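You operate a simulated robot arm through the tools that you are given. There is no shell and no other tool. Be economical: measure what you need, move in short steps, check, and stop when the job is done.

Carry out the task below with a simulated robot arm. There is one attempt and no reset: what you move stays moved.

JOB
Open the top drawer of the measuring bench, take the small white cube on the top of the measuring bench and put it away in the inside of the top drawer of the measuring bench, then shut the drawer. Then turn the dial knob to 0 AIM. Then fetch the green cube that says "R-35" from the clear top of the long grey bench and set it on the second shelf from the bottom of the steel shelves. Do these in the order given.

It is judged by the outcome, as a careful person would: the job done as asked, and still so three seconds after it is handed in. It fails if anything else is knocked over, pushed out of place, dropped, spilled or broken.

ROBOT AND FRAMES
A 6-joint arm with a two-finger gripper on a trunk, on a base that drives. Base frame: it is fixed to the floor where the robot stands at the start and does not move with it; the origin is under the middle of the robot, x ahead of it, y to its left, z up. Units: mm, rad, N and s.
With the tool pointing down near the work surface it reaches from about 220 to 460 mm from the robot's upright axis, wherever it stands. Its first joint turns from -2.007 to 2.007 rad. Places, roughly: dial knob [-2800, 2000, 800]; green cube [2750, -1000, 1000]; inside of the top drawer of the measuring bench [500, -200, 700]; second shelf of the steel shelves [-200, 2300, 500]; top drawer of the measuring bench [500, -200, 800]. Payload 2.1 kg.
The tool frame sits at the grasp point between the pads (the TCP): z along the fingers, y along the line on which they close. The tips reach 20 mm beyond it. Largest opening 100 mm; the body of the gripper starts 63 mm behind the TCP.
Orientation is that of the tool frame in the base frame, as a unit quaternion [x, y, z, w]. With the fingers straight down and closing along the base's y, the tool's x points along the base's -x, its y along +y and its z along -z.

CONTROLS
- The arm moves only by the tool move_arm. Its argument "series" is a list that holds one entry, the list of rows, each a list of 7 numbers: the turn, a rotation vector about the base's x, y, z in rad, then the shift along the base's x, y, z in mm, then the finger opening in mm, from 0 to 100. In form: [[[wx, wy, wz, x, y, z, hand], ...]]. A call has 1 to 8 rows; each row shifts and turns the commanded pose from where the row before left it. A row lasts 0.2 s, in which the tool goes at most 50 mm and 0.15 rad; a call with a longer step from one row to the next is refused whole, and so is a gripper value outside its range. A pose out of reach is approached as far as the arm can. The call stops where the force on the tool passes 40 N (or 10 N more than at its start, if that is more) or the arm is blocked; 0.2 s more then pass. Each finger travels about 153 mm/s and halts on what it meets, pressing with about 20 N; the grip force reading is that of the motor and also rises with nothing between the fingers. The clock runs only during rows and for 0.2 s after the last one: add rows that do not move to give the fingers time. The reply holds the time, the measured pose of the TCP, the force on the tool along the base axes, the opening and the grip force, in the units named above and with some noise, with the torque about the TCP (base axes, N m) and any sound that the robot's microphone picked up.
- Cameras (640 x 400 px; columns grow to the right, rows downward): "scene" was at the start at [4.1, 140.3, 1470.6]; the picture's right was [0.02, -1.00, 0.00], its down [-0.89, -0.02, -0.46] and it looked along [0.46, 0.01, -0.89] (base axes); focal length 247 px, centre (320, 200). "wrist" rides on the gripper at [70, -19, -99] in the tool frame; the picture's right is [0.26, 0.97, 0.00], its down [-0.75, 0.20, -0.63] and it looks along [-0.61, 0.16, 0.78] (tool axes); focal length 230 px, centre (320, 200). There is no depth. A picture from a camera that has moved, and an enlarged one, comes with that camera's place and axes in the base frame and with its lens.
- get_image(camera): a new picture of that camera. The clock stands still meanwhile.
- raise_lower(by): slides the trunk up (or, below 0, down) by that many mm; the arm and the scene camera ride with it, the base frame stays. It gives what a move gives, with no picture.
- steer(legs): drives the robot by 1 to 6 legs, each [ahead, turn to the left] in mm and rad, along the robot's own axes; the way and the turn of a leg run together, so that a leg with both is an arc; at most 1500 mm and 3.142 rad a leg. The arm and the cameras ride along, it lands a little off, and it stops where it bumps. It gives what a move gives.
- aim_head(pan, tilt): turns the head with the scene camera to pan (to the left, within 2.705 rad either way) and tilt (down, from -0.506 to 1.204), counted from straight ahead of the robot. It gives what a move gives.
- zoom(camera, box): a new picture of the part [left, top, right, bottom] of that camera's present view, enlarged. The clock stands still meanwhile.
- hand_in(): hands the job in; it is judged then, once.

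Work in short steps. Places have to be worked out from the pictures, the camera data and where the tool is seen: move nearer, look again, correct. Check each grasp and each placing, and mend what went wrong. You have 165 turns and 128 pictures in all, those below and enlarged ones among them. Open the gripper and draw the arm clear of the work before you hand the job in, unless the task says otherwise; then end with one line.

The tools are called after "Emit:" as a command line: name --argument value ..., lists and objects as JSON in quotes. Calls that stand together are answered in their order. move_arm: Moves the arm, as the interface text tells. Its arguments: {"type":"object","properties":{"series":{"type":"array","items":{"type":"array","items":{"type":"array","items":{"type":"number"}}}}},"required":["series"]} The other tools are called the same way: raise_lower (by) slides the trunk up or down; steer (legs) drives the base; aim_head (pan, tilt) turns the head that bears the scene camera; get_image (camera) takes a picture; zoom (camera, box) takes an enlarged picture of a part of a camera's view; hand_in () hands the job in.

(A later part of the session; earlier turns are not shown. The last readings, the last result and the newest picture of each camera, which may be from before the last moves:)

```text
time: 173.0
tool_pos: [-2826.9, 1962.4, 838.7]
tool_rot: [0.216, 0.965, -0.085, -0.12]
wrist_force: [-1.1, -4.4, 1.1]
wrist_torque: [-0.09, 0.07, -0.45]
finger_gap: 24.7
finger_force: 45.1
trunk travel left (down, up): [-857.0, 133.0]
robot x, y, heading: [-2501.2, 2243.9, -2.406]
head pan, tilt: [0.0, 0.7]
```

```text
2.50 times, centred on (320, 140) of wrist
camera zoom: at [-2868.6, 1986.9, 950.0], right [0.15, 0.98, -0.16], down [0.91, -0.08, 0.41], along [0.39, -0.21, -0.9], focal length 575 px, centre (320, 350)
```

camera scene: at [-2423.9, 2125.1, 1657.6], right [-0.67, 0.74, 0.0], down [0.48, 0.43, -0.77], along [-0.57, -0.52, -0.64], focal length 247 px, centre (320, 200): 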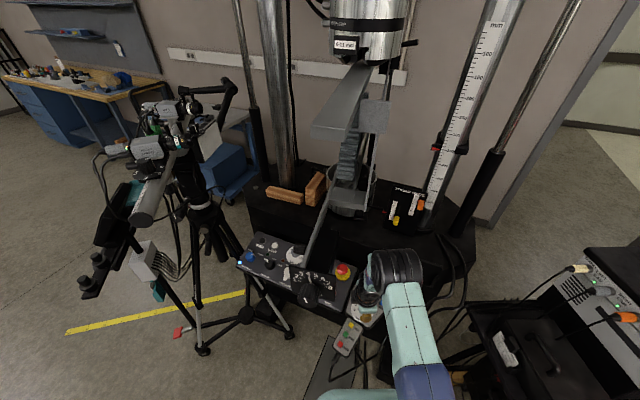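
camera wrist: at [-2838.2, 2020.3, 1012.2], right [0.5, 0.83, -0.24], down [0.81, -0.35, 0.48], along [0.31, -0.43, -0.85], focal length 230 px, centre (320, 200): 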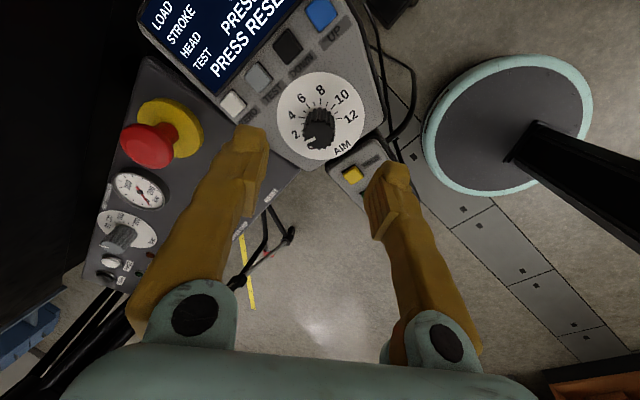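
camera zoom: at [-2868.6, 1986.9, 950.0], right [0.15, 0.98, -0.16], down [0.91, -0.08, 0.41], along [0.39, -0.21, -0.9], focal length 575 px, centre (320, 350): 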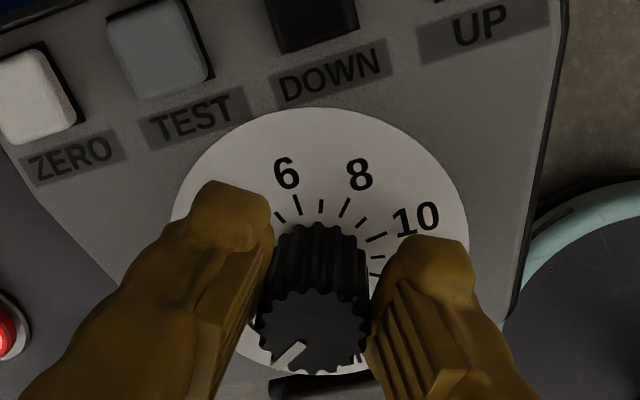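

Turned by 0.785 in all. Release, retreat along the normal, and read the dial.

Emit:
move_arm --series '[[[0, 0, 0, 0, 0, 0, 36], [0, 0, 0, 0, 0, 0, 50], [0, 0, 0, 0, 0, 0, 50], [0, 0, 0, 7.9, 3.4, 28, 50], [0, 0, 0, 10.5, 4.6, 37, 50]]]'

Emit:
zoom --camera "wrist" --box '[240, 60, 400, 180]'

Emit:
zoom --camera "scene" --box '[330, 280, 400, 340]'

```text
time: 174.2
tool_pos: [-2806.5, 1971.6, 902.8]
tool_rot: [0.215, 0.966, -0.085, -0.119]
wrist_force: [0.1, 0.3, -0.4]
wrist_torque: [0.0, 0.03, 0.01]
finger_gap: 50.1
finger_force: 0.0
trunk travel left (down, up): [-857.0, 133.0]
robot x, y, heading: [-2499.3, 2248.2, -2.402]
head pan, tilt: [0.0, 0.7]
```

```text
3.33 times, centred on (320, 120) of wrist
camera zoom: at [-2848.7, 1996.6, 1015.4], right [0.16, 0.97, -0.16], down [0.91, -0.08, 0.41], along [0.39, -0.21, -0.9], focal length 767 px, centre (320, 467)
```

zoom: 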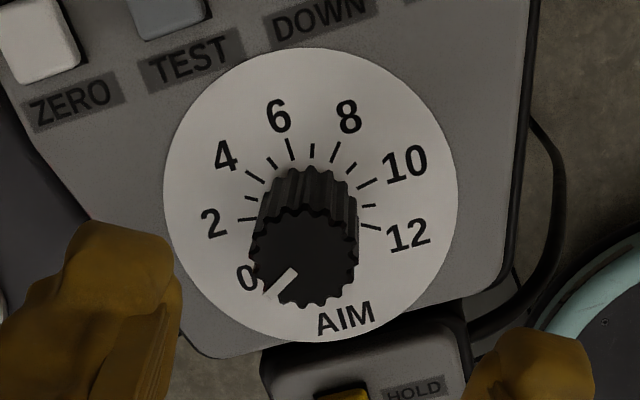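

```text
6.67 times, centred on (365, 310) of scene
camera zoom: at [-2422.4, 2125.4, 1657.5], right [-0.67, 0.74, 0.0], down [0.48, 0.43, -0.77], along [-0.57, -0.52, -0.64], focal length 1647 px, centre (20, -533)
```

zoom: 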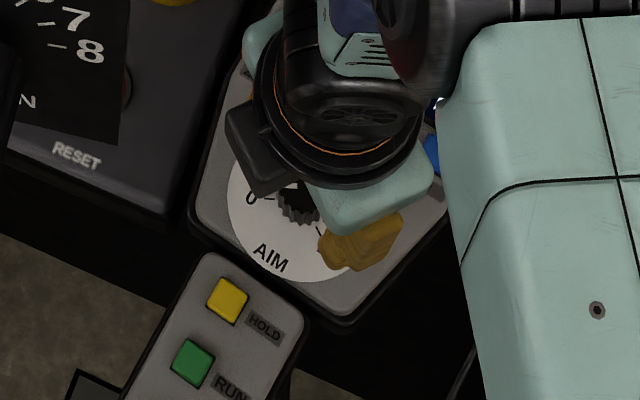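

The pointer is near 0 but perhaps slightly past/short; I clear the arm to get an unobstructed close view of the dial.

Emit:
move_arm --series '[[[0, 0, 0, 0, 0, 45, 50], [0, 0, 0, -20, 25, 30, 50], [0, 0, 0, -25, 28, 0, 50], [0, 0, 0, -25, 28, 0, 50]]]'

Emit:
zoom --camera "scene" --box '[340, 290, 390, 330]'

Emit:
get_image --camera "wrist"

```text
time: 175.2
tool_pos: [-2877.5, 2053.4, 976.8]
tool_rot: [0.217, 0.965, -0.085, -0.118]
wrist_force: [-0.4, -0.4, 0.0]
wrist_torque: [0.0, -0.03, 0.03]
finger_gap: 49.9
finger_force: 0.1
trunk travel left (down, up): [-857.0, 133.0]
robot x, y, heading: [-2501.5, 2242.9, -2.404]
head pan, tilt: [0.0, 0.7]
```

```text
10.00 times, centred on (365, 310) of scene
camera zoom: at [-2424.6, 2125.9, 1657.7], right [-0.67, 0.74, 0.0], down [0.48, 0.43, -0.77], along [-0.57, -0.52, -0.64], focal length 2470 px, centre (-130, -900)
```

zoom: 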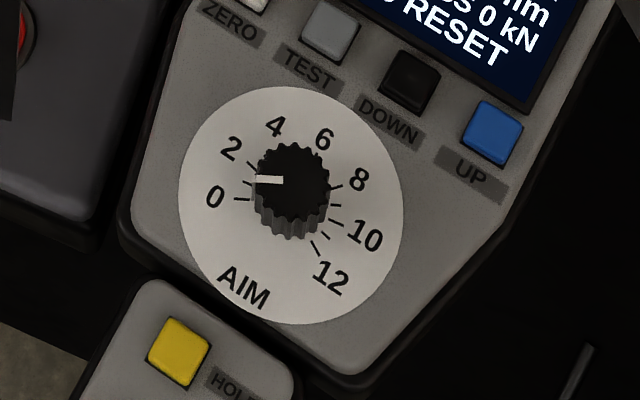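

```text
56 pictures are left
camera wrist: at [-2920.0, 2078.3, 1089.6], right [0.16, 0.97, -0.16], down [0.91, -0.08, 0.42], along [0.39, -0.21, -0.9], focal length 230 px, centre (320, 200)
```

wrist: 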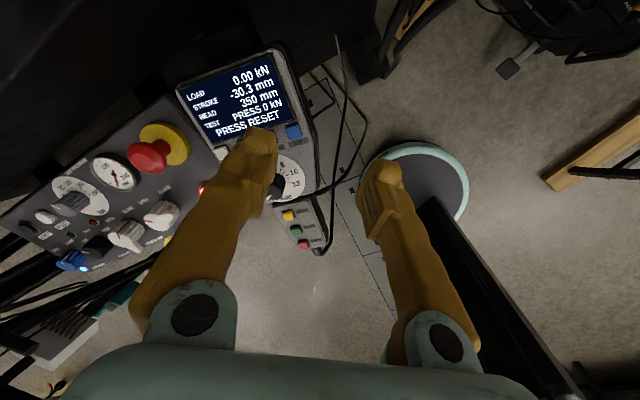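

The display now reads "PRESS 0 kN" and the pointer is parallel with the 0 tick: done. I retract and leave the way I came, heading for the long grey bench.

Emit:
raise_lower --by 130

Emit:
move_arm --series '[[[0.036, -0.14, 0, 31, -9, 0, 60], [0.036, -0.14, 0, 31, -9, 0, 60], [0, 0, 0, 31, -10, 0, 60], [0, 0, 0, 31, -10, 0, 60]]]'

Emit:
steer --legs '[[0, -0.866], [-302, 0]]'

```text
time: 176.8
tool_pos: [-2875.8, 2052.6, 1107.1]
tool_rot: [0.216, 0.966, -0.084, -0.118]
wrist_force: [-1.1, 0.7, 0.0]
wrist_torque: [-0.01, -0.02, 0.0]
finger_gap: 50.0
finger_force: 0.0
trunk travel left (down, up): [-987.0, 3.0]
robot x, y, heading: [-2504.2, 2244.6, -2.404]
head pan, tilt: [0.0, 0.7]
```

```text
time: 177.8
tool_pos: [-2750.1, 2013.5, 1107.9]
tool_rot: [0.221, 0.975, -0.02, 0.009]
wrist_force: [-0.1, 0.2, 0.2]
wrist_torque: [0.01, 0.01, -0.02]
finger_gap: 60.1
finger_force: 0.1
trunk travel left (down, up): [-987.0, 3.0]
robot x, y, heading: [-2500.8, 2250.4, -2.403]
head pan, tilt: [0.0, 0.7]
```

```text
time: 182.1
tool_pos: [-2543.4, 2250.4, 1105.0]
tool_rot: [0.61, 0.792, -0.021, 0.002]
wrist_force: [0.2, -0.8, -0.1]
wrist_torque: [-0.01, -0.05, 0.01]
finger_gap: 60.0
finger_force: 0.1
trunk travel left (down, up): [-987.0, 3.0]
robot x, y, heading: [-2202.7, 2211.5, 3.013]
head pan, tilt: [0.0, 0.7]
```

Emit:
steer --legs '[[0, -0.95], [-673, 0], [0, 0.333], [-1204, 0], [0, -2.418], [1152, 0]]'

Emit:
aim_head --pan -0.3 --tilt 0.45

Emit:
get_image --camera "scene"

```text
time: 206.2
tool_pos: [506.5, 787.1, 1106.2]
tool_rot: [0.825, -0.565, -0.002, -0.02]
wrist_force: [0.4, -0.8, 0.6]
wrist_torque: [0.0, 0.02, -0.01]
finger_gap: 60.0
finger_force: 0.1
trunk travel left (down, up): [-987.0, 3.0]
robot x, y, heading: [165.4, 793.6, -0.021]
head pan, tilt: [0.0, 0.7]
```

```text
time: 207.0
tool_pos: [505.5, 787.3, 1106.2]
tool_rot: [0.824, -0.566, -0.002, -0.02]
wrist_force: [-0.4, 0.6, 0.3]
wrist_torque: [0.0, -0.03, -0.01]
finger_gap: 60.0
finger_force: 0.1
trunk travel left (down, up): [-987.0, 3.0]
robot x, y, heading: [169.2, 786.6, -0.018]
head pan, tilt: [-0.3, 0.45]
```

```text
55 pictures are left
camera scene: at [195.6, 903.4, 1809.6], right [-0.31, -0.95, 0.0], down [-0.41, 0.14, -0.9], along [0.85, -0.28, -0.44], focal length 247 px, centre (320, 200)
```

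scene: 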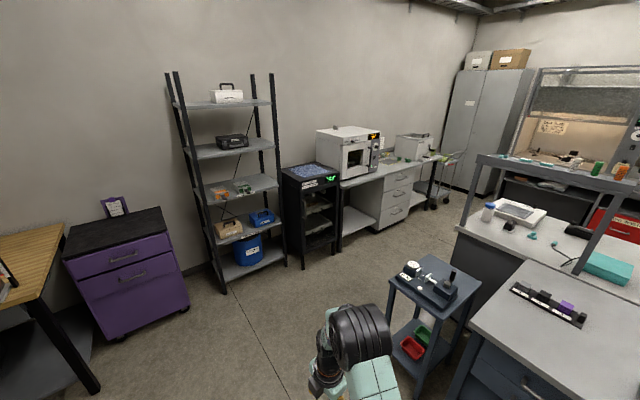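

Emit:
zoom --camera "scene" --box '[330, 110, 480, 220]'

```text
3.64 times, centred on (405, 165) of scene
camera zoom: at [195.6, 903.4, 1809.6], right [-0.31, -0.95, 0.0], down [-0.41, 0.14, -0.9], along [0.85, -0.28, -0.44], focal length 898 px, centre (11, 327)
```

zoom: 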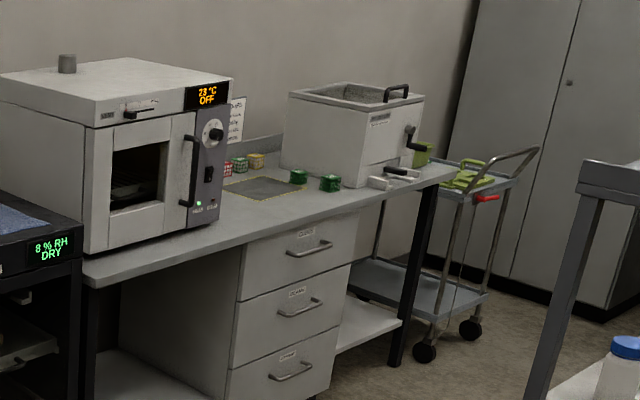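

Two dark-green cubes (and others) stand on the bench beyond the oven near (2625,-900). I drive there through the corridor and look closely.

Emit:
steer --legs '[[0, -0.184], [1500, 0], [13, 0], [0, -1.04], [1250, 0], [0, 1.512]]'

Emit:
aim_head --pan -0.1 --tilt 0.8

Emit:
get_image --camera "scene"

```text
time: 227.7
tool_pos: [2381.1, -599.9, 1107.1]
tool_rot: [0.9, -0.435, -0.005, -0.02]
wrist_force: [-0.4, -0.7, -0.9]
wrist_torque: [0.0, 0.0, -0.01]
finger_gap: 60.2
finger_force: 0.1
trunk travel left (down, up): [-987.0, 3.0]
robot x, y, heading: [2056.6, -696.1, 0.285]
head pan, tilt: [-0.3, 0.45]
```

```text
time: 228.5
tool_pos: [2381.9, -599.9, 1106.6]
tool_rot: [0.9, -0.435, -0.004, -0.02]
wrist_force: [-0.1, -0.4, 0.5]
wrist_torque: [0.0, -0.02, 0.01]
finger_gap: 60.2
finger_force: 0.0
trunk travel left (down, up): [-987.0, 3.0]
robot x, y, heading: [2053.8, -697.5, 0.287]
head pan, tilt: [-0.099, 0.799]
```

```text
53 pictures are left
camera scene: at [2036.9, -566.2, 1779.3], right [0.18, -0.98, 0.0], down [-0.7, -0.13, -0.7], along [0.69, 0.13, -0.72], focal length 247 px, centre (320, 200)
```

scene: 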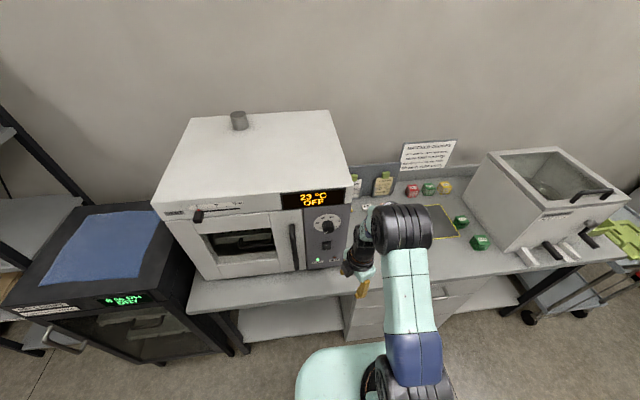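

Emit:
zoom --camera "scene" --box '[390, 165, 530, 265]'

Emit:
zoom --camera "scene" --box '[445, 205, 505, 260]'

```text
4.00 times, centred on (460, 215) of scene
camera zoom: at [2036.9, -566.2, 1779.3], right [0.18, -0.98, 0.0], down [-0.7, -0.13, -0.7], along [0.69, 0.13, -0.72], focal length 988 px, centre (-240, 140)
```

zoom: 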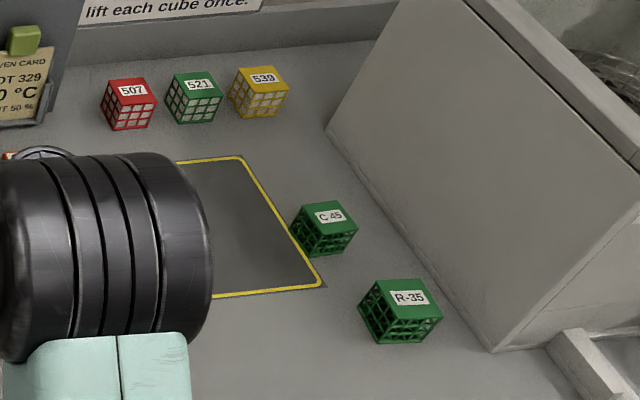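

```text
7.27 times, centred on (475, 232) of scene
camera zoom: at [2036.9, -566.2, 1779.3], right [0.18, -0.98, 0.0], down [-0.7, -0.13, -0.7], along [0.69, 0.13, -0.72], focal length 1796 px, centre (-807, -36)
```

zoom: 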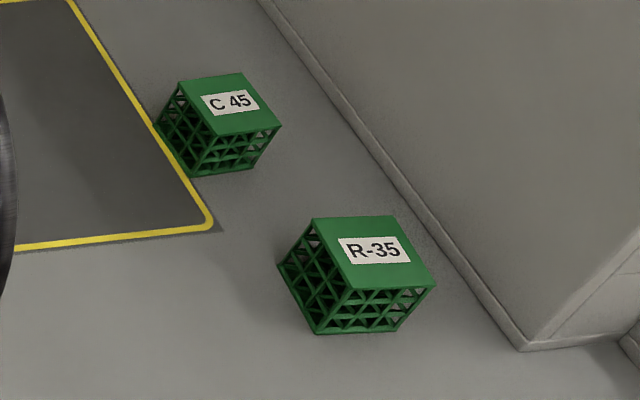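

R-35 is the green cube at front right, beside the white box, at ≈(2755,-1120). To avoid sweeping the arm across the box, I back off, turn left, reverse to the stand-off point and turn back right.

Emit:
steer --legs '[[-150, 0], [0, 2.006], [-670, 0], [0, -2.006]]'

Emit:
get_image --camera "scene"

Emit:
get_image --camera "wrist"

```text
time: 242.8
tool_pos: [2673.8, -1145.1, 1106.1]
tool_rot: [0.9, -0.435, -0.005, -0.021]
wrist_force: [0.5, 0.5, 0.3]
wrist_torque: [-0.01, 0.01, -0.01]
finger_gap: 60.1
finger_force: 0.1
trunk travel left (down, up): [-987.0, 3.0]
robot x, y, heading: [2344.6, -1241.5, 0.286]
head pan, tilt: [-0.099, 0.799]
```

```text
50 pictures are left
camera scene: at [2330.2, -1111.3, 1779.3], right [0.18, -0.98, 0.0], down [-0.7, -0.13, -0.7], along [0.69, 0.13, -0.72], focal length 247 px, centre (320, 200)
```

scene: 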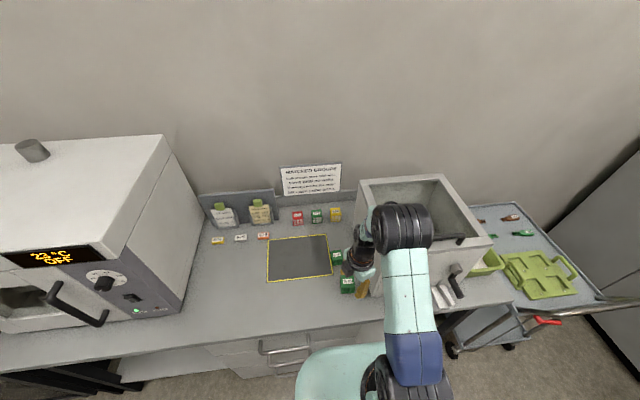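

```text
49 pictures are left
camera wrist: at [2731.3, -1192.1, 1204.7], right [-0.6, -0.8, -0.04], down [-0.63, 0.44, 0.64], along [-0.5, 0.41, -0.77], focal length 230 px, centre (320, 200)
```

wrist: 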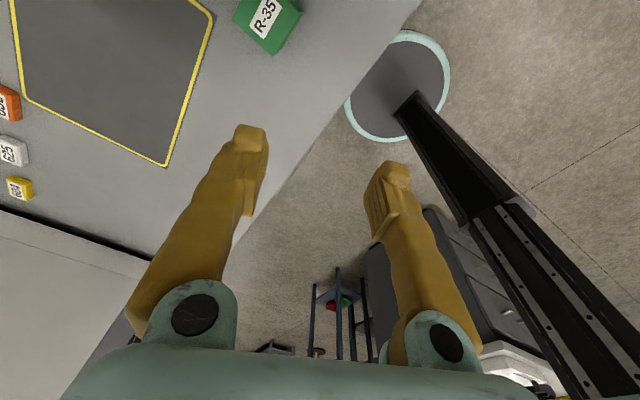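

R-35's top is at ≈(2764,-1131,901). The white box (top ≈1115) is to its right, so I turn the tool back so that the wrist camera points toward the robot and fingers close sideways.

Emit:
move_arm --series '[[[0, 0, -0.145, 0, 0, 0, 60], [0, 0, -0.145, 0, 0, 0, 60], [0, 0, -0.145, 0, 0, 0, 60], [0, 0, -0.145, 0, 0, 0, 60], [0, 0, -0.145, 0, 0, 0, 60], [0, 0, -0.145, 0, 0, 0, 60], [0, 0, -0.145, 0, 0, 0, 60], [0, 0, -0.145, 0, 0, 0, 80]]]'

Emit:
move_arm --series '[[[0, 0, -0.145, 0, 0, 0, 80], [0, 0, -0.145, 0, 0, 0, 80], [0, 0, -0.145, 0, 0, 0, 80], [0, 0, -0.145, 0, 0, 0, 80], [0, 0, -0.145, 0, 0, 0, 80], [0, 0, -0.115, 0, 0, 0, 80]]]'

Emit:
get_image --camera "wrist"

```text
time: 244.6
tool_pos: [2673.8, -1144.5, 1106.9]
tool_rot: [-0.514, 0.857, -0.007, 0.019]
wrist_force: [1.0, 0.2, 0.3]
wrist_torque: [0.0, -0.01, 0.01]
finger_gap: 80.0
finger_force: 0.0
trunk travel left (down, up): [-987.0, 3.0]
robot x, y, heading: [2350.4, -1242.0, 0.288]
head pan, tilt: [-0.099, 0.799]
```

```text
time: 246.0
tool_pos: [2674.2, -1144.4, 1107.4]
tool_rot: [-0.119, 0.993, -0.015, 0.015]
wrist_force: [-0.4, 0.6, -0.2]
wrist_torque: [-0.01, -0.01, -0.03]
finger_gap: 80.2
finger_force: 0.0
trunk travel left (down, up): [-987.0, 3.0]
robot x, y, heading: [2347.4, -1243.6, 0.282]
head pan, tilt: [-0.099, 0.799]
```

```text
48 pictures are left
camera wrist: at [2607.5, -1176.9, 1204.7], right [-0.48, 0.88, -0.04], down [0.66, 0.39, 0.64], along [0.58, 0.28, -0.77], focal length 230 px, centre (320, 200)
```

wrist: 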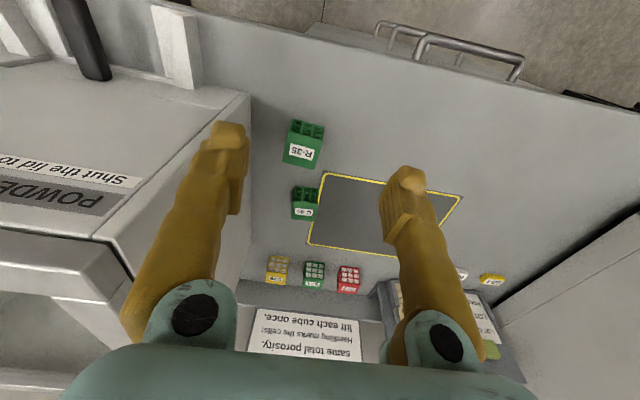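

Cube re-measured at (2765,-1132). Zoom for its size and yaw.

Emit:
zoom --camera "wrist" --box '[240, 100, 360, 190]'

```text
4.44 times, centred on (300, 145) of wrist
camera zoom: at [2607.5, -1176.9, 1204.7], right [-0.48, 0.88, -0.04], down [0.66, 0.39, 0.64], along [0.58, 0.28, -0.77], focal length 1022 px, centre (409, 444)
```

zoom: 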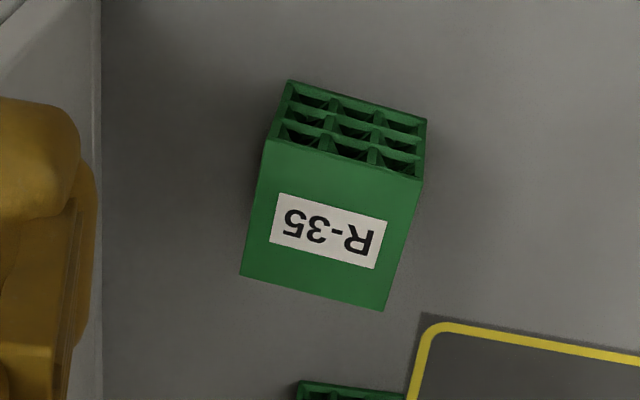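

Side ≈48 mm, yaw 0.23, centre (2769,-1133). Move over it, lower.

Emit:
move_arm --series '[[[0.026, 0.033, 0, 32, 4, 0, 80], [0, 0, 0, 32, 4, 0, 80], [0, 0, 0, 31, 3, 0, 80], [0, 0, 0, 0, 0, -45, 80], [0, 0, 0, 0, 0, -45, 80]]]'

Emit:
raise_lower --by -60

Emit:
get_image --camera "wrist"

```text
time: 247.2
tool_pos: [2769.8, -1135.0, 1016.1]
tool_rot: [-0.12, 0.993, 0.0, 0.0]
wrist_force: [0.8, -0.4, 0.5]
wrist_torque: [-0.01, 0.04, -0.01]
finger_gap: 80.1
finger_force: 0.1
trunk travel left (down, up): [-987.0, 3.0]
robot x, y, heading: [2346.9, -1241.8, 0.284]
head pan, tilt: [-0.099, 0.799]
```

```text
time: 248.2
tool_pos: [2769.4, -1134.2, 956.7]
tool_rot: [-0.12, 0.993, 0.0, 0.0]
wrist_force: [0.8, 0.7, 0.3]
wrist_torque: [-0.01, -0.04, 0.03]
finger_gap: 80.0
finger_force: 0.0
trunk travel left (down, up): [-927.0, 63.0]
robot x, y, heading: [2347.6, -1236.8, 0.284]
head pan, tilt: [-0.099, 0.799]
```

```text
46 pictures are left
camera wrist: at [2705.7, -1169.8, 1056.2], right [-0.48, 0.88, 0.0], down [0.68, 0.37, 0.63], along [0.55, 0.3, -0.78], focal length 230 px, centre (320, 200)
```

wrist: 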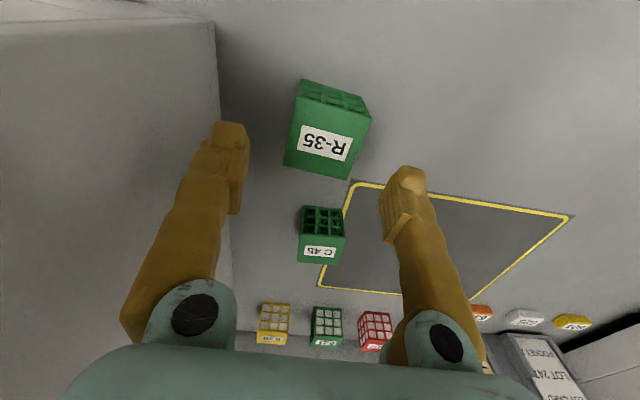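

Cube on axis within 4 mm, top at z≈901. Correct, descend to TCP 886, close.

Emit:
move_arm --series '[[[0, 0, 0, -1, 4, -35, 80], [0, 0, 0, 0, 0, -36, 80], [0, 0, 0, 0, 0, 0, 80]]]'

Emit:
get_image --camera "wrist"

```text
time: 249.0
tool_pos: [2766.9, -1130.1, 886.5]
tool_rot: [-0.121, 0.993, 0.0, 0.001]
wrist_force: [-0.7, 0.3, 0.7]
wrist_torque: [-0.02, -0.01, 0.01]
finger_gap: 79.7
finger_force: 0.2
trunk travel left (down, up): [-927.0, 63.0]
robot x, y, heading: [2344.4, -1240.8, 0.286]
head pan, tilt: [-0.099, 0.799]
```

```text
45 pictures are left
camera wrist: at [2704.2, -1165.6, 986.1], right [-0.48, 0.88, 0.0], down [0.68, 0.37, 0.63], along [0.55, 0.3, -0.78], focal length 230 px, centre (320, 200)
```

wrist: 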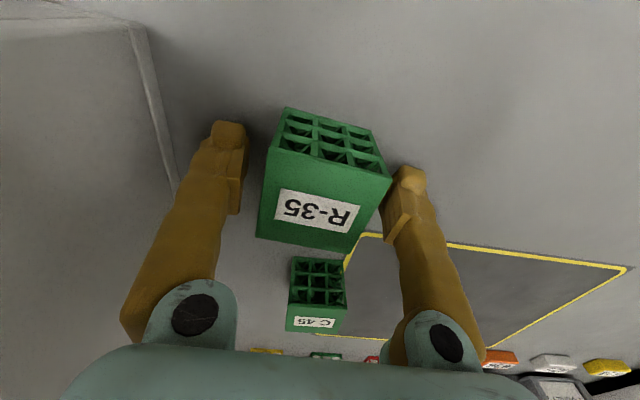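

Cube between fingers; close and lift.

Emit:
move_arm --series '[[[0, 0, 0, 0, 0, -4, 80], [0, 0, 0, 0, 0, 0, 55], [0, 0, 0, 0, 0, 0, 38], [0, 0, 0, 0, 0, 0, 38], [0, 0, 0, 0, 0, 0, 38]]]'

Emit:
move_arm --series '[[[0, 0, 0, 0, 0, 15, 38], [0, 0, 0, 0, 0, 35, 38], [0, 0, 0, 0, 0, 50, 38], [0, 0, 0, 0, 0, 50, 38], [0, 0, 0, 0, 0, 40, 38]]]'

Emit:
get_image --camera "wrist"

```text
time: 250.2
tool_pos: [2769.6, -1130.3, 883.2]
tool_rot: [-0.12, 0.993, 0.0, 0.001]
wrist_force: [0.4, -0.7, 0.8]
wrist_torque: [-0.03, 0.03, 0.06]
finger_gap: 48.8
finger_force: 20.5
trunk travel left (down, up): [-927.0, 63.0]
robot x, y, heading: [2347.5, -1244.4, 0.283]
head pan, tilt: [-0.099, 0.799]
```

```text
time: 251.4
tool_pos: [2767.3, -1131.2, 1073.2]
tool_rot: [-0.12, 0.993, 0.0, 0.0]
wrist_force: [-0.4, -0.9, -0.6]
wrist_torque: [-0.01, -0.02, -0.01]
finger_gap: 48.6
finger_force: 20.4
trunk travel left (down, up): [-927.0, 63.0]
robot x, y, heading: [2348.1, -1243.2, 0.286]
head pan, tilt: [-0.099, 0.799]
```

```text
44 pictures are left
camera wrist: at [2704.3, -1165.5, 1172.1], right [-0.48, 0.88, 0.0], down [0.68, 0.37, 0.63], along [0.55, 0.3, -0.78], focal length 230 px, centre (320, 200)
```

wrist: 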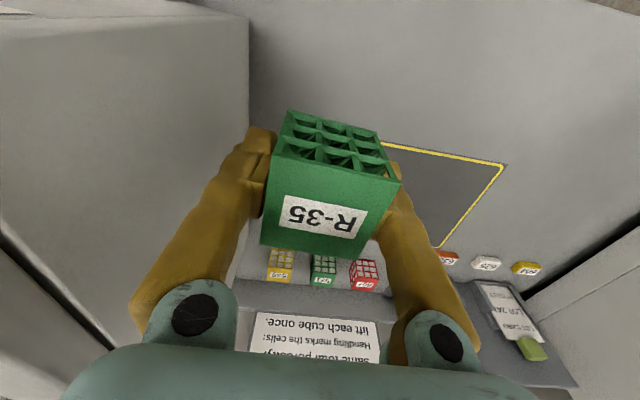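

R-35 is held (48.6 mm). I retract, raise, and drive back out through the corridor toward the steel shelves.

Emit:
raise_lower --by 60

Emit:
move_arm --series '[[[0, 0, 0, -30, -8, 0, 38], [0, 0, 0, -30, -8, 0, 38], [0, 0, 0, -30, -9, 0, 38]]]'

Emit:
steer --legs '[[0, 2.006], [670, 0], [0, -0.512], [1246, 0], [0, 1.156], [1400, 0]]'

Emit:
aim_head --pan -1.1 --tilt 0.5

Emit:
get_image --camera "scene"

```text
time: 252.4
tool_pos: [2768.4, -1130.3, 1132.6]
tool_rot: [-0.12, 0.993, 0.001, 0.0]
wrist_force: [-0.4, 0.2, 0.0]
wrist_torque: [-0.01, -0.01, 0.0]
finger_gap: 48.6
finger_force: 20.4
trunk travel left (down, up): [-987.0, 3.0]
robot x, y, heading: [2345.5, -1243.0, 0.288]
head pan, tilt: [-0.099, 0.799]
```

```text
time: 253.2
tool_pos: [2678.0, -1154.0, 1132.1]
tool_rot: [-0.12, 0.993, 0.0, 0.001]
wrist_force: [0.2, 0.0, -1.3]
wrist_torque: [0.02, -0.03, 0.05]
finger_gap: 48.9
finger_force: 19.9
trunk travel left (down, up): [-987.0, 3.0]
robot x, y, heading: [2347.0, -1245.1, 0.283]
head pan, tilt: [-0.099, 0.799]
```

```text
time: 278.5
tool_pos: [-75.2, 820.9, 1131.7]
tool_rot: [0.992, -0.124, -0.001, -0.001]
wrist_force: [-0.6, -0.7, -0.7]
wrist_torque: [-0.03, -0.03, 0.01]
finger_gap: 48.9
finger_force: 20.3
trunk travel left (down, up): [-987.0, 3.0]
robot x, y, heading: [262.1, 746.4, 2.94]
head pan, tilt: [-0.099, 0.799]
```

```text
time: 279.7
tool_pos: [-74.7, 822.6, 1132.4]
tool_rot: [0.992, -0.123, -0.001, -0.001]
wrist_force: [0.2, 0.2, -1.3]
wrist_torque: [-0.01, -0.02, 0.02]
finger_gap: 49.0
finger_force: 20.5
trunk travel left (down, up): [-987.0, 3.0]
robot x, y, heading: [261.0, 739.4, 2.932]
head pan, tilt: [-1.1, 0.499]
```

```text
43 pictures are left
camera scene: at [265.9, 680.8, 1805.2], right [0.96, 0.26, 0.0], down [0.13, -0.46, -0.88], along [-0.23, 0.85, -0.48], focal length 247 px, centre (320, 200)
```

scene: 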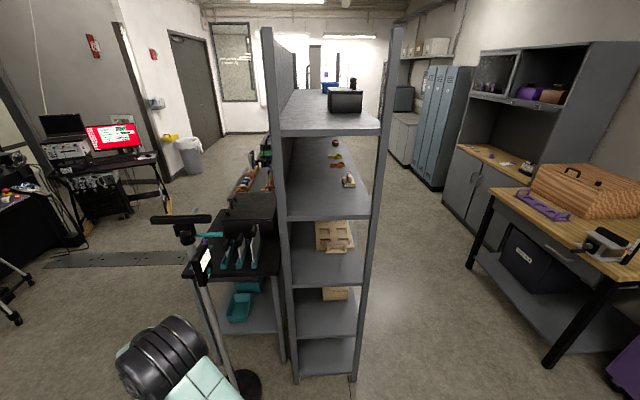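

The steel shelves stand end-on ahead, second shelf at z≈460 with ≈370 mm headroom. I look at my arm's posture to judge whether it fits beneath the third shelf.

Emit:
aim_head --pan 0.0 --tilt 1.0

Emit:
get_image --camera "scene"

```text
time: 281.1
tool_pos: [-73.7, 820.5, 1131.4]
tool_rot: [0.992, -0.124, 0.0, 0.0]
wrist_force: [0.1, 0.3, -1.2]
wrist_torque: [0.0, -0.01, -0.01]
finger_gap: 48.9
finger_force: 19.6
trunk travel left (down, up): [-987.0, 3.0]
robot x, y, heading: [260.0, 740.3, 2.934]
head pan, tilt: [0.0, 1.0]
```

```text
42 pictures are left
camera scene: at [221.9, 607.4, 1764.2], right [0.2, 0.98, 0.0], down [0.82, -0.17, -0.54], along [-0.53, 0.11, -0.84], focal length 247 px, centre (320, 200)
```

scene: 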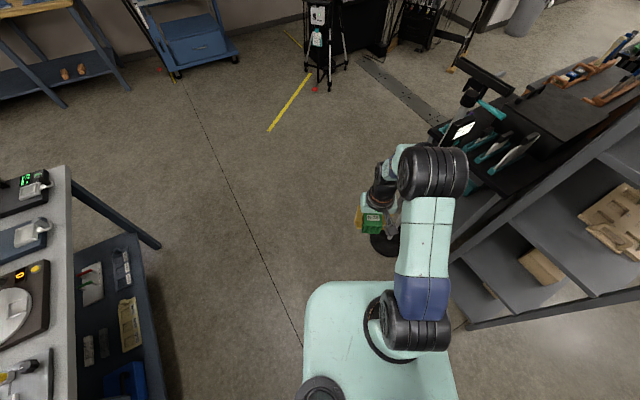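

Estimated arm geometry: with the trunk low and the arm near full reach, the forearm stays below ≈770 mm, fitting under the third shelf (~830). I go to a stand-off facing the shelf end, and lower the trunk.

Emit:
steer --legs '[[0, -1.354], [192, 0], [0, 0.291]]'

Emit:
raise_lower --by -560

Emit:
aim_head --pan 0.0 --tilt 0.6

Emit:
get_image --camera "scene"

Emit:
get_image --camera "wrist"

```text
time: 286.9
tool_pos: [161.1, 1267.9, 1132.3]
tool_rot: [0.793, -0.609, 0.0, 0.0]
wrist_force: [0.3, 0.0, -0.4]
wrist_torque: [0.01, -0.01, -0.02]
finger_gap: 48.8
finger_force: 20.0
trunk travel left (down, up): [-987.0, 3.0]
robot x, y, heading: [255.6, 937.9, 1.877]
head pan, tilt: [0.0, 1.0]
```

```text
refused: -560 is not a number from -400 to 400
```

```text
time: 287.8
tool_pos: [161.3, 1266.3, 1130.3]
tool_rot: [0.793, -0.61, -0.001, -0.001]
wrist_force: [-0.2, -0.2, -1.4]
wrist_torque: [-0.03, 0.0, -0.02]
finger_gap: 48.6
finger_force: 19.3
trunk travel left (down, up): [-987.0, 3.0]
robot x, y, heading: [256.7, 938.9, 1.87]
head pan, tilt: [0.0, 0.6]
```

```text
41 pictures are left
camera scene: at [114.6, 919.5, 1796.1], right [0.95, 0.3, 0.0], down [0.17, -0.54, -0.82], along [-0.25, 0.79, -0.57], focal length 247 px, centre (320, 200)
```

scene: 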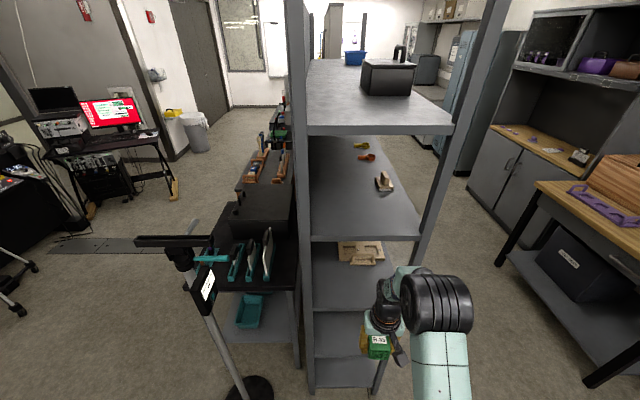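

```text
40 pictures are left
camera wrist: at [197.5, 1202.5, 1231.2], right [-0.87, -0.5, 0.0], down [-0.39, 0.67, 0.63], along [-0.31, 0.55, -0.78], focal length 230 px, centre (320, 200)
```

wrist: 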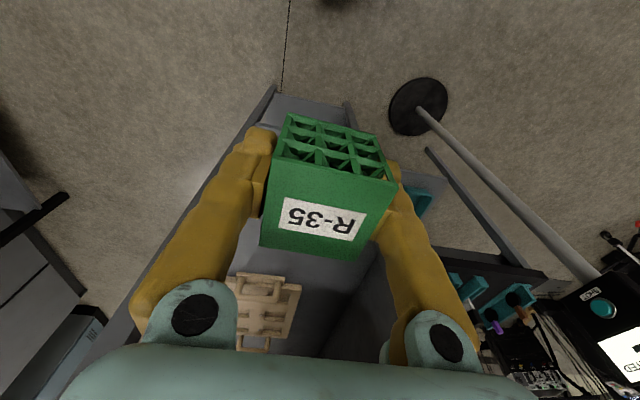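

Lower the trunk in two moves, then look.

Emit:
raise_lower --by -400

Emit:
raise_lower --by -160

Emit:
aim_head --pan 0.0 --tilt 0.6

Emit:
get_image --camera "scene"

Emit:
get_image --camera "wrist"

```text
time: 291.6
tool_pos: [162.9, 1267.0, 731.4]
tool_rot: [0.793, -0.609, 0.0, 0.001]
wrist_force: [-0.3, 0.2, -0.2]
wrist_torque: [0.02, 0.0, 0.0]
finger_gap: 49.0
finger_force: 19.9
trunk travel left (down, up): [-587.0, 403.0]
robot x, y, heading: [257.0, 932.2, 1.878]
head pan, tilt: [0.0, 0.6]
```

```text
time: 293.4
tool_pos: [162.1, 1265.3, 571.1]
tool_rot: [0.793, -0.609, -0.001, 0.0]
wrist_force: [-0.2, 0.1, -1.0]
wrist_torque: [-0.01, 0.01, -0.01]
finger_gap: 48.9
finger_force: 20.1
trunk travel left (down, up): [-427.0, 563.0]
robot x, y, heading: [254.2, 932.8, 1.871]
head pan, tilt: [0.0, 0.6]
```

```text
time: 294.0
tool_pos: [161.3, 1265.0, 571.4]
tool_rot: [0.793, -0.609, -0.001, -0.001]
wrist_force: [-0.4, -0.3, 0.5]
wrist_torque: [0.02, 0.01, -0.03]
finger_gap: 48.8
finger_force: 20.5
trunk travel left (down, up): [-427.0, 563.0]
robot x, y, heading: [256.4, 935.5, 1.87]
head pan, tilt: [0.0, 0.6]
```

```text
39 pictures are left
camera scene: at [114.8, 919.9, 1236.1], right [0.95, 0.3, 0.0], down [0.17, -0.54, -0.83], along [-0.25, 0.79, -0.56], focal length 247 px, centre (320, 200)
```

scene: 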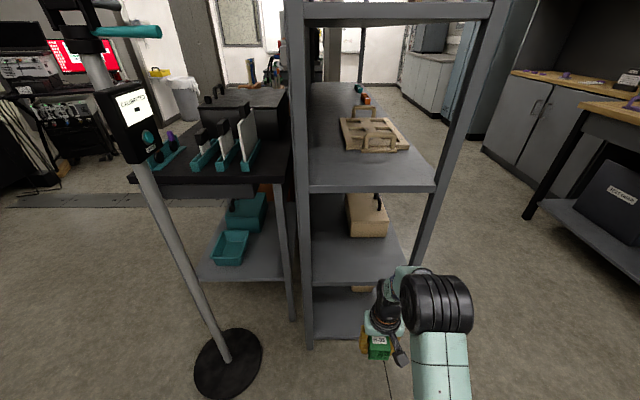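

```text
38 pictures are left
camera wrist: at [197.6, 1202.8, 671.1], right [-0.87, -0.5, 0.0], down [-0.39, 0.67, 0.63], along [-0.31, 0.55, -0.78], focal length 230 px, centre (320, 200)
```

wrist: 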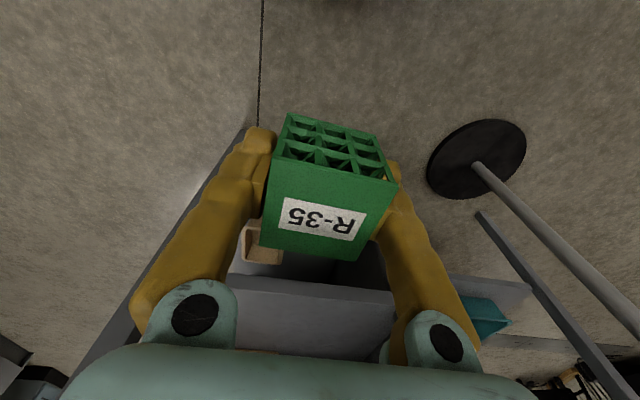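

Shelf 2 top is ≈495 and shelf 3 ≈890 at the end edge, ~240 mm ahead of the TCP; its near end is empty. I lower the trunk 110, then raise and extend the arm so that the forearm lies flat.

Emit:
raise_lower --by -100

Emit:
move_arm --series '[[[0, 0, 0, 0, 0, 30, 38], [0, 0, 0, 0, 0, 35, 38], [0, 0, 0, 0, 0, 35, 38], [0, 0, 0, -10, 32, 0, 38], [0, 0, 0, -10, 32, 0, 38], [0, 0, 0, -10, 32, 0, 38]]]'

Emit:
get_image --camera "scene"

```text
time: 295.4
tool_pos: [161.1, 1265.5, 472.1]
tool_rot: [0.793, -0.609, -0.001, -0.001]
wrist_force: [1.1, -0.1, -1.3]
wrist_torque: [0.03, 0.03, 0.0]
finger_gap: 49.0
finger_force: 19.6
trunk travel left (down, up): [-327.0, 663.0]
robot x, y, heading: [258.8, 935.8, 1.876]
head pan, tilt: [0.0, 0.6]
```

```text
time: 296.8
tool_pos: [132.0, 1362.7, 570.4]
tool_rot: [0.793, -0.61, 0.001, 0.0]
wrist_force: [0.4, -0.8, -0.3]
wrist_torque: [0.02, 0.0, -0.02]
finger_gap: 49.0
finger_force: 19.8
trunk travel left (down, up): [-327.0, 663.0]
robot x, y, heading: [255.9, 936.8, 1.879]
head pan, tilt: [0.0, 0.6]
```

```text
37 pictures are left
camera scene: at [114.7, 920.2, 1136.1], right [0.95, 0.3, 0.0], down [0.17, -0.54, -0.82], along [-0.25, 0.79, -0.57], focal length 247 px, centre (320, 200)
```

scene: 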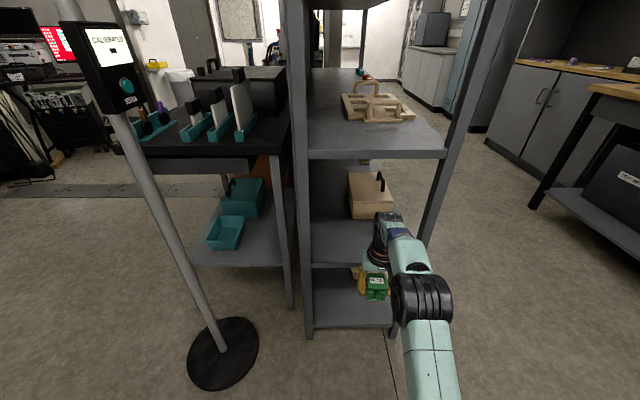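

Arm pose looks good. A further trunk −50 / arm +50 flattens the forearm more; then drive in 150 mm and look.

Emit:
raise_lower --by -50

Emit:
move_arm --series '[[[0, 0, 0, 0, 0, 25, 38], [0, 0, 0, 0, 0, 25, 38], [0, 0, 0, 0, 0, 0, 38]]]'

Emit:
steer --legs '[[120, 0]]'

Emit:
get_image --camera "scene"

Emit:
get_image --camera "wrist"

```text
time: 297.7
tool_pos: [131.7, 1362.1, 520.1]
tool_rot: [0.793, -0.609, 0.0, -0.001]
wrist_force: [0.6, 0.7, -1.0]
wrist_torque: [-0.01, 0.01, 0.0]
finger_gap: 48.9
finger_force: 20.4
trunk travel left (down, up): [-277.0, 713.0]
robot x, y, heading: [256.6, 934.5, 1.876]
head pan, tilt: [0.0, 0.6]
```

```text
time: 298.5
tool_pos: [131.0, 1363.3, 571.4]
tool_rot: [0.793, -0.609, 0.0, 0.0]
wrist_force: [0.1, 0.7, -0.9]
wrist_torque: [0.01, 0.01, 0.01]
finger_gap: 48.7
finger_force: 20.0
trunk travel left (down, up): [-277.0, 713.0]
robot x, y, heading: [255.6, 934.5, 1.872]
head pan, tilt: [0.0, 0.6]
```

```text
time: 299.7
tool_pos: [94.8, 1478.2, 571.5]
tool_rot: [0.793, -0.609, 0.0, 0.0]
wrist_force: [-0.1, 0.2, 0.1]
wrist_torque: [0.0, -0.01, -0.01]
finger_gap: 48.9
finger_force: 20.0
trunk travel left (down, up): [-277.0, 713.0]
robot x, y, heading: [220.7, 1052.5, 1.874]
head pan, tilt: [0.0, 0.6]
```

```text
36 pictures are left
camera scene: at [78.8, 1034.9, 1086.1], right [0.95, 0.3, 0.0], down [0.17, -0.54, -0.82], along [-0.25, 0.79, -0.57], focal length 247 px, centre (320, 200)
```

scene: 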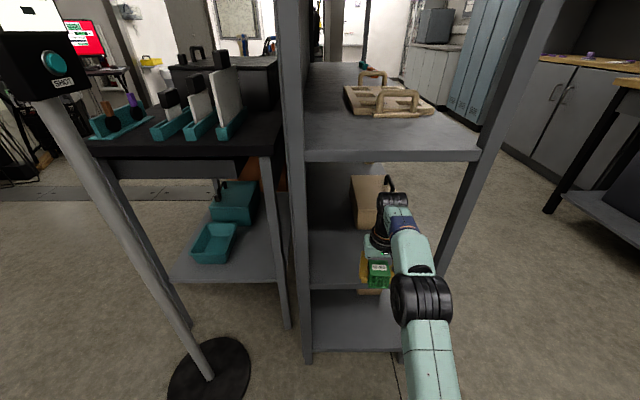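

```text
35 pictures are left
camera wrist: at [130.9, 1415.2, 670.7], right [-0.87, -0.5, 0.0], down [-0.39, 0.67, 0.63], along [-0.31, 0.55, -0.78], focal length 230 px, centre (320, 200)
```

wrist: 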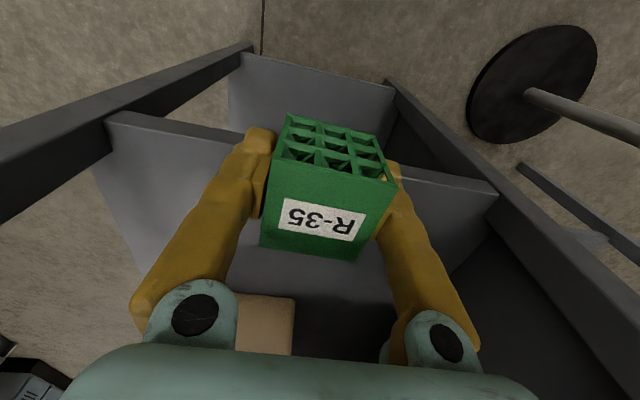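

The cube is about at the shelf's edge (edge ≈25 mm ahead of the TCP), clear above and below. Drive in 100 mm more.

Emit:
steer --legs '[[100, 0]]'

Emit:
get_image --camera "scene"

Emit:
get_image --camera "wrist"

```text
time: 300.9
tool_pos: [65.4, 1574.2, 571.6]
tool_rot: [0.793, -0.609, 0.001, 0.0]
wrist_force: [-0.4, 0.3, -0.5]
wrist_torque: [0.02, -0.02, -0.02]
finger_gap: 48.6
finger_force: 19.6
trunk travel left (down, up): [-277.0, 713.0]
robot x, y, heading: [187.1, 1146.9, 1.88]
head pan, tilt: [0.0, 0.6]
```

```text
34 pictures are left
camera scene: at [49.2, 1129.6, 1086.1], right [0.95, 0.3, 0.0], down [0.17, -0.54, -0.82], along [-0.25, 0.79, -0.57], focal length 247 px, centre (320, 200)
```

scene: 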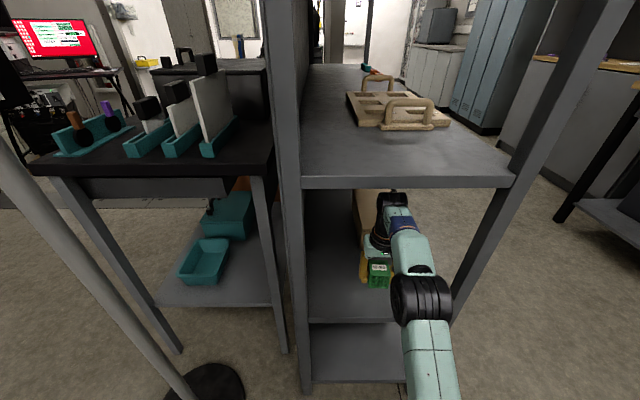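

```text
33 pictures are left
camera wrist: at [101.3, 1509.9, 670.7], right [-0.87, -0.5, 0.0], down [-0.39, 0.67, 0.63], along [-0.31, 0.55, -0.78], focal length 230 px, centre (320, 200)
```

wrist: 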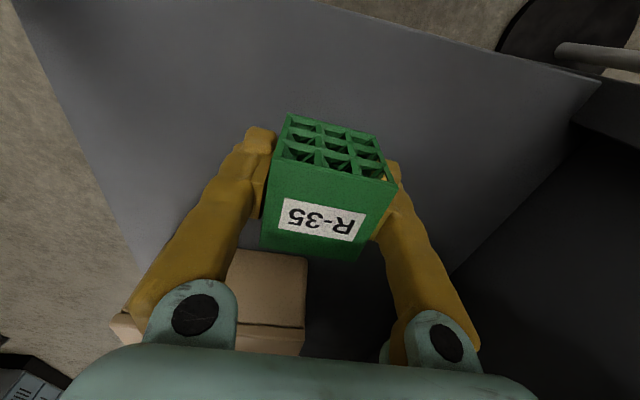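

The cube is 75 mm inside the shelf edge, the wooden box well behind. Lower by arm until contact.

Emit:
move_arm --series '[[[0, 0, 0, 0, 0, -15, 38], [0, 0, 0, 0, 0, -12, 38], [0, 0, 0, 0, 0, 0, 38]]]'

Emit:
move_arm --series '[[[0, 0, 0, 0, 0, -5, 38], [0, 0, 0, 0, 0, 0, 38]]]'

Emit:
move_arm --series '[[[0, 0, 0, 0, 0, -4, 38], [0, 0, 0, 0, 0, 0, 38]]]'

```text
time: 301.7
tool_pos: [64.8, 1573.3, 545.8]
tool_rot: [0.793, -0.61, -0.001, -0.001]
wrist_force: [0.8, 0.4, 0.1]
wrist_torque: [0.02, 0.02, -0.02]
finger_gap: 48.8
finger_force: 20.3
trunk travel left (down, up): [-277.0, 713.0]
robot x, y, heading: [191.9, 1144.5, 1.872]
head pan, tilt: [0.0, 0.6]
```

```text
time: 302.3
tool_pos: [64.7, 1571.6, 538.2]
tool_rot: [0.793, -0.61, -0.001, -0.001]
wrist_force: [-1.1, 0.1, -0.3]
wrist_torque: [-0.01, 0.02, -0.02]
finger_gap: 48.9
finger_force: 20.3
trunk travel left (down, up): [-277.0, 713.0]
robot x, y, heading: [189.9, 1145.7, 1.881]
head pan, tilt: [0.0, 0.6]
```

```text
time: 302.9
tool_pos: [65.3, 1573.1, 536.1]
tool_rot: [0.793, -0.61, -0.001, -0.001]
wrist_force: [0.2, -0.1, -0.5]
wrist_torque: [0.03, 0.03, -0.05]
finger_gap: 48.7
finger_force: 20.2
trunk travel left (down, up): [-277.0, 713.0]
robot x, y, heading: [189.4, 1148.3, 1.879]
head pan, tilt: [0.0, 0.6]
```

Still free; continue in small steps.

Emit:
move_arm --series '[[[0, 0, 0, 0, 0, -4, 38], [0, 0, 0, 0, 0, 0, 38]]]'

Emit:
move_arm --series '[[[0, 0, 0, 0, 0, -4, 38], [0, 0, 0, 0, 0, 0, 38]]]'

Emit:
zoom --camera "scene" --box '[320, 220, 440, 330]'

```text
time: 303.5
tool_pos: [65.3, 1572.0, 531.1]
tool_rot: [0.793, -0.609, -0.001, -0.001]
wrist_force: [-0.3, -0.5, 0.1]
wrist_torque: [-0.02, 0.01, -0.04]
finger_gap: 48.6
finger_force: 20.2
trunk travel left (down, up): [-277.0, 713.0]
robot x, y, heading: [184.5, 1143.7, 1.873]
head pan, tilt: [0.0, 0.6]
```

```text
time: 304.1
tool_pos: [65.6, 1572.2, 527.6]
tool_rot: [0.793, -0.609, 0.0, -0.001]
wrist_force: [-0.1, 0.3, -0.8]
wrist_torque: [-0.03, -0.04, -0.02]
finger_gap: 48.8
finger_force: 19.7
trunk travel left (down, up): [-277.0, 713.0]
robot x, y, heading: [189.3, 1146.3, 1.872]
head pan, tilt: [0.0, 0.6]
```

```text
3.64 times, centred on (380, 275) of scene
camera zoom: at [49.2, 1129.5, 1086.1], right [0.95, 0.3, 0.0], down [0.17, -0.54, -0.82], along [-0.25, 0.79, -0.57], focal length 898 px, centre (102, -73)
```

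zoom: 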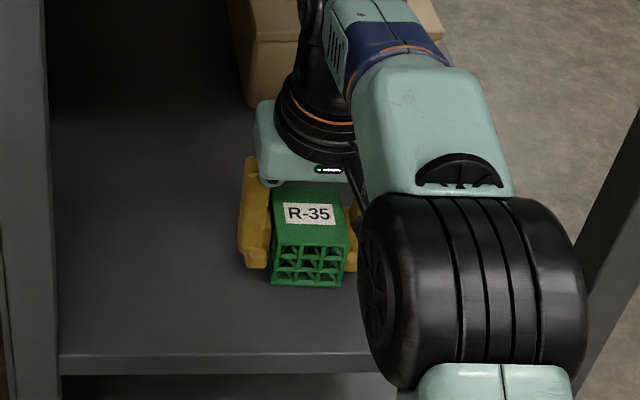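

Nearly there by the picture. Continue down.

Emit:
move_arm --series '[[[0, 0, 0, 0, 0, -4, 38], [0, 0, 0, 0, 0, 0, 38]]]'

Emit:
move_arm --series '[[[0, 0, 0, 0, 0, -4, 38], [0, 0, 0, 0, 0, 0, 38]]]'

Emit:
move_arm --series '[[[0, 0, 0, 0, 0, -4, 38], [0, 0, 0, 0, 0, 0, 38]]]'

```text
time: 304.7
tool_pos: [65.4, 1572.3, 523.4]
tool_rot: [0.793, -0.609, -0.001, 0.0]
wrist_force: [0.2, -0.2, -0.9]
wrist_torque: [0.01, -0.02, 0.0]
finger_gap: 48.9
finger_force: 20.5
trunk travel left (down, up): [-277.0, 713.0]
robot x, y, heading: [190.7, 1144.8, 1.873]
head pan, tilt: [0.0, 0.6]
```

```text
time: 305.3
tool_pos: [65.3, 1571.7, 520.6]
tool_rot: [0.793, -0.609, -0.003, -0.002]
wrist_force: [-2.8, 3.0, 18.1]
wrist_torque: [0.1, 0.05, -0.01]
finger_gap: 48.9
finger_force: 20.1
trunk travel left (down, up): [-277.0, 713.0]
robot x, y, heading: [192.0, 1144.5, 1.873]
head pan, tilt: [0.0, 0.6]
```

```text
time: 305.9
tool_pos: [65.1, 1572.8, 519.7]
tool_rot: [0.794, -0.608, -0.006, -0.004]
wrist_force: [1.6, -7.1, 21.1]
wrist_torque: [-0.4, -0.09, 0.05]
finger_gap: 48.5
finger_force: 20.2
trunk travel left (down, up): [-277.0, 713.0]
robot x, y, heading: [189.4, 1142.9, 1.877]
head pan, tilt: [0.0, 0.6]
stopped in row 2: the force on the tool passed its limit at 41 N (the readings are from after the stop); the commanded pose is now the measured one
```

Contact: the cube stands on the shelf. Ease up 1 mm, release, and raise the hand.

Emit:
move_arm --series '[[[0, 0, 0, 0, 0, 1, 38], [0, 0, 0, 0, 0, 0, 60], [0, 0, 0, 0, 0, 0, 75], [0, 0, 0, 0, 0, 0, 75], [0, 0, 0, 0, 0, 0, 75]]]'

Emit:
move_arm --series '[[[0, 0, 0, 0, 0, 15, 75], [0, 0, 0, 0, 0, 20, 75], [0, 0, 0, 0, 0, 15, 75]]]'

Emit:
get_image --camera "wrist"

Emit:
zoom --camera "scene" --box '[290, 150, 490, 330]'

```text
time: 307.1
tool_pos: [62.4, 1573.8, 519.2]
tool_rot: [0.793, -0.609, -0.005, -0.002]
wrist_force: [-12.8, -4.2, 14.9]
wrist_torque: [-0.17, 0.05, 0.05]
finger_gap: 72.7
finger_force: 0.0
trunk travel left (down, up): [-277.0, 713.0]
robot x, y, heading: [192.6, 1141.8, 1.876]
head pan, tilt: [0.0, 0.6]
```

```text
time: 307.9
tool_pos: [66.3, 1573.4, 568.1]
tool_rot: [0.793, -0.609, -0.003, -0.002]
wrist_force: [-0.6, 0.0, 0.1]
wrist_torque: [0.0, -0.03, -0.03]
finger_gap: 75.0
finger_force: 0.0
trunk travel left (down, up): [-277.0, 713.0]
robot x, y, heading: [191.8, 1144.5, 1.871]
head pan, tilt: [0.0, 0.6]
```

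```text
31 pictures are left
camera wrist: at [101.7, 1509.9, 666.8], right [-0.87, -0.5, 0.0], down [-0.39, 0.67, 0.64], along [-0.31, 0.55, -0.77], focal length 230 px, centre (320, 200)
```

wrist: 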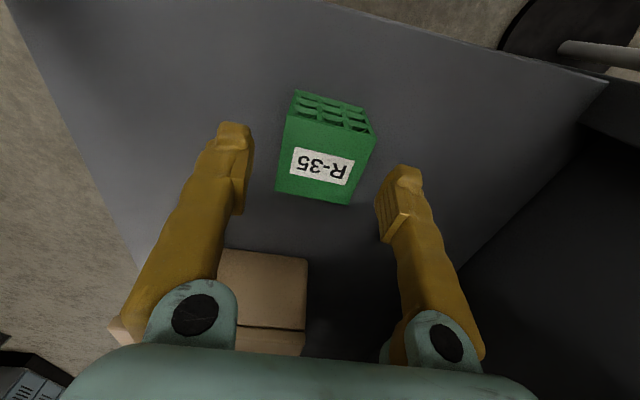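

```text
2.22 times, centred on (390, 240) of scene
camera zoom: at [49.2, 1129.4, 1086.1], right [0.95, 0.3, 0.0], down [0.17, -0.54, -0.83], along [-0.25, 0.79, -0.56], focal length 549 px, centre (164, 111)
```

zoom: 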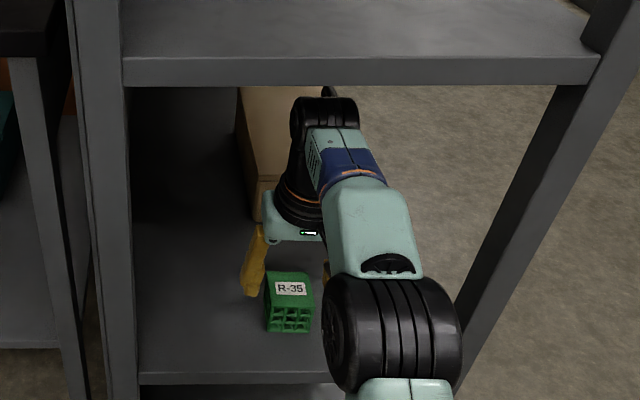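

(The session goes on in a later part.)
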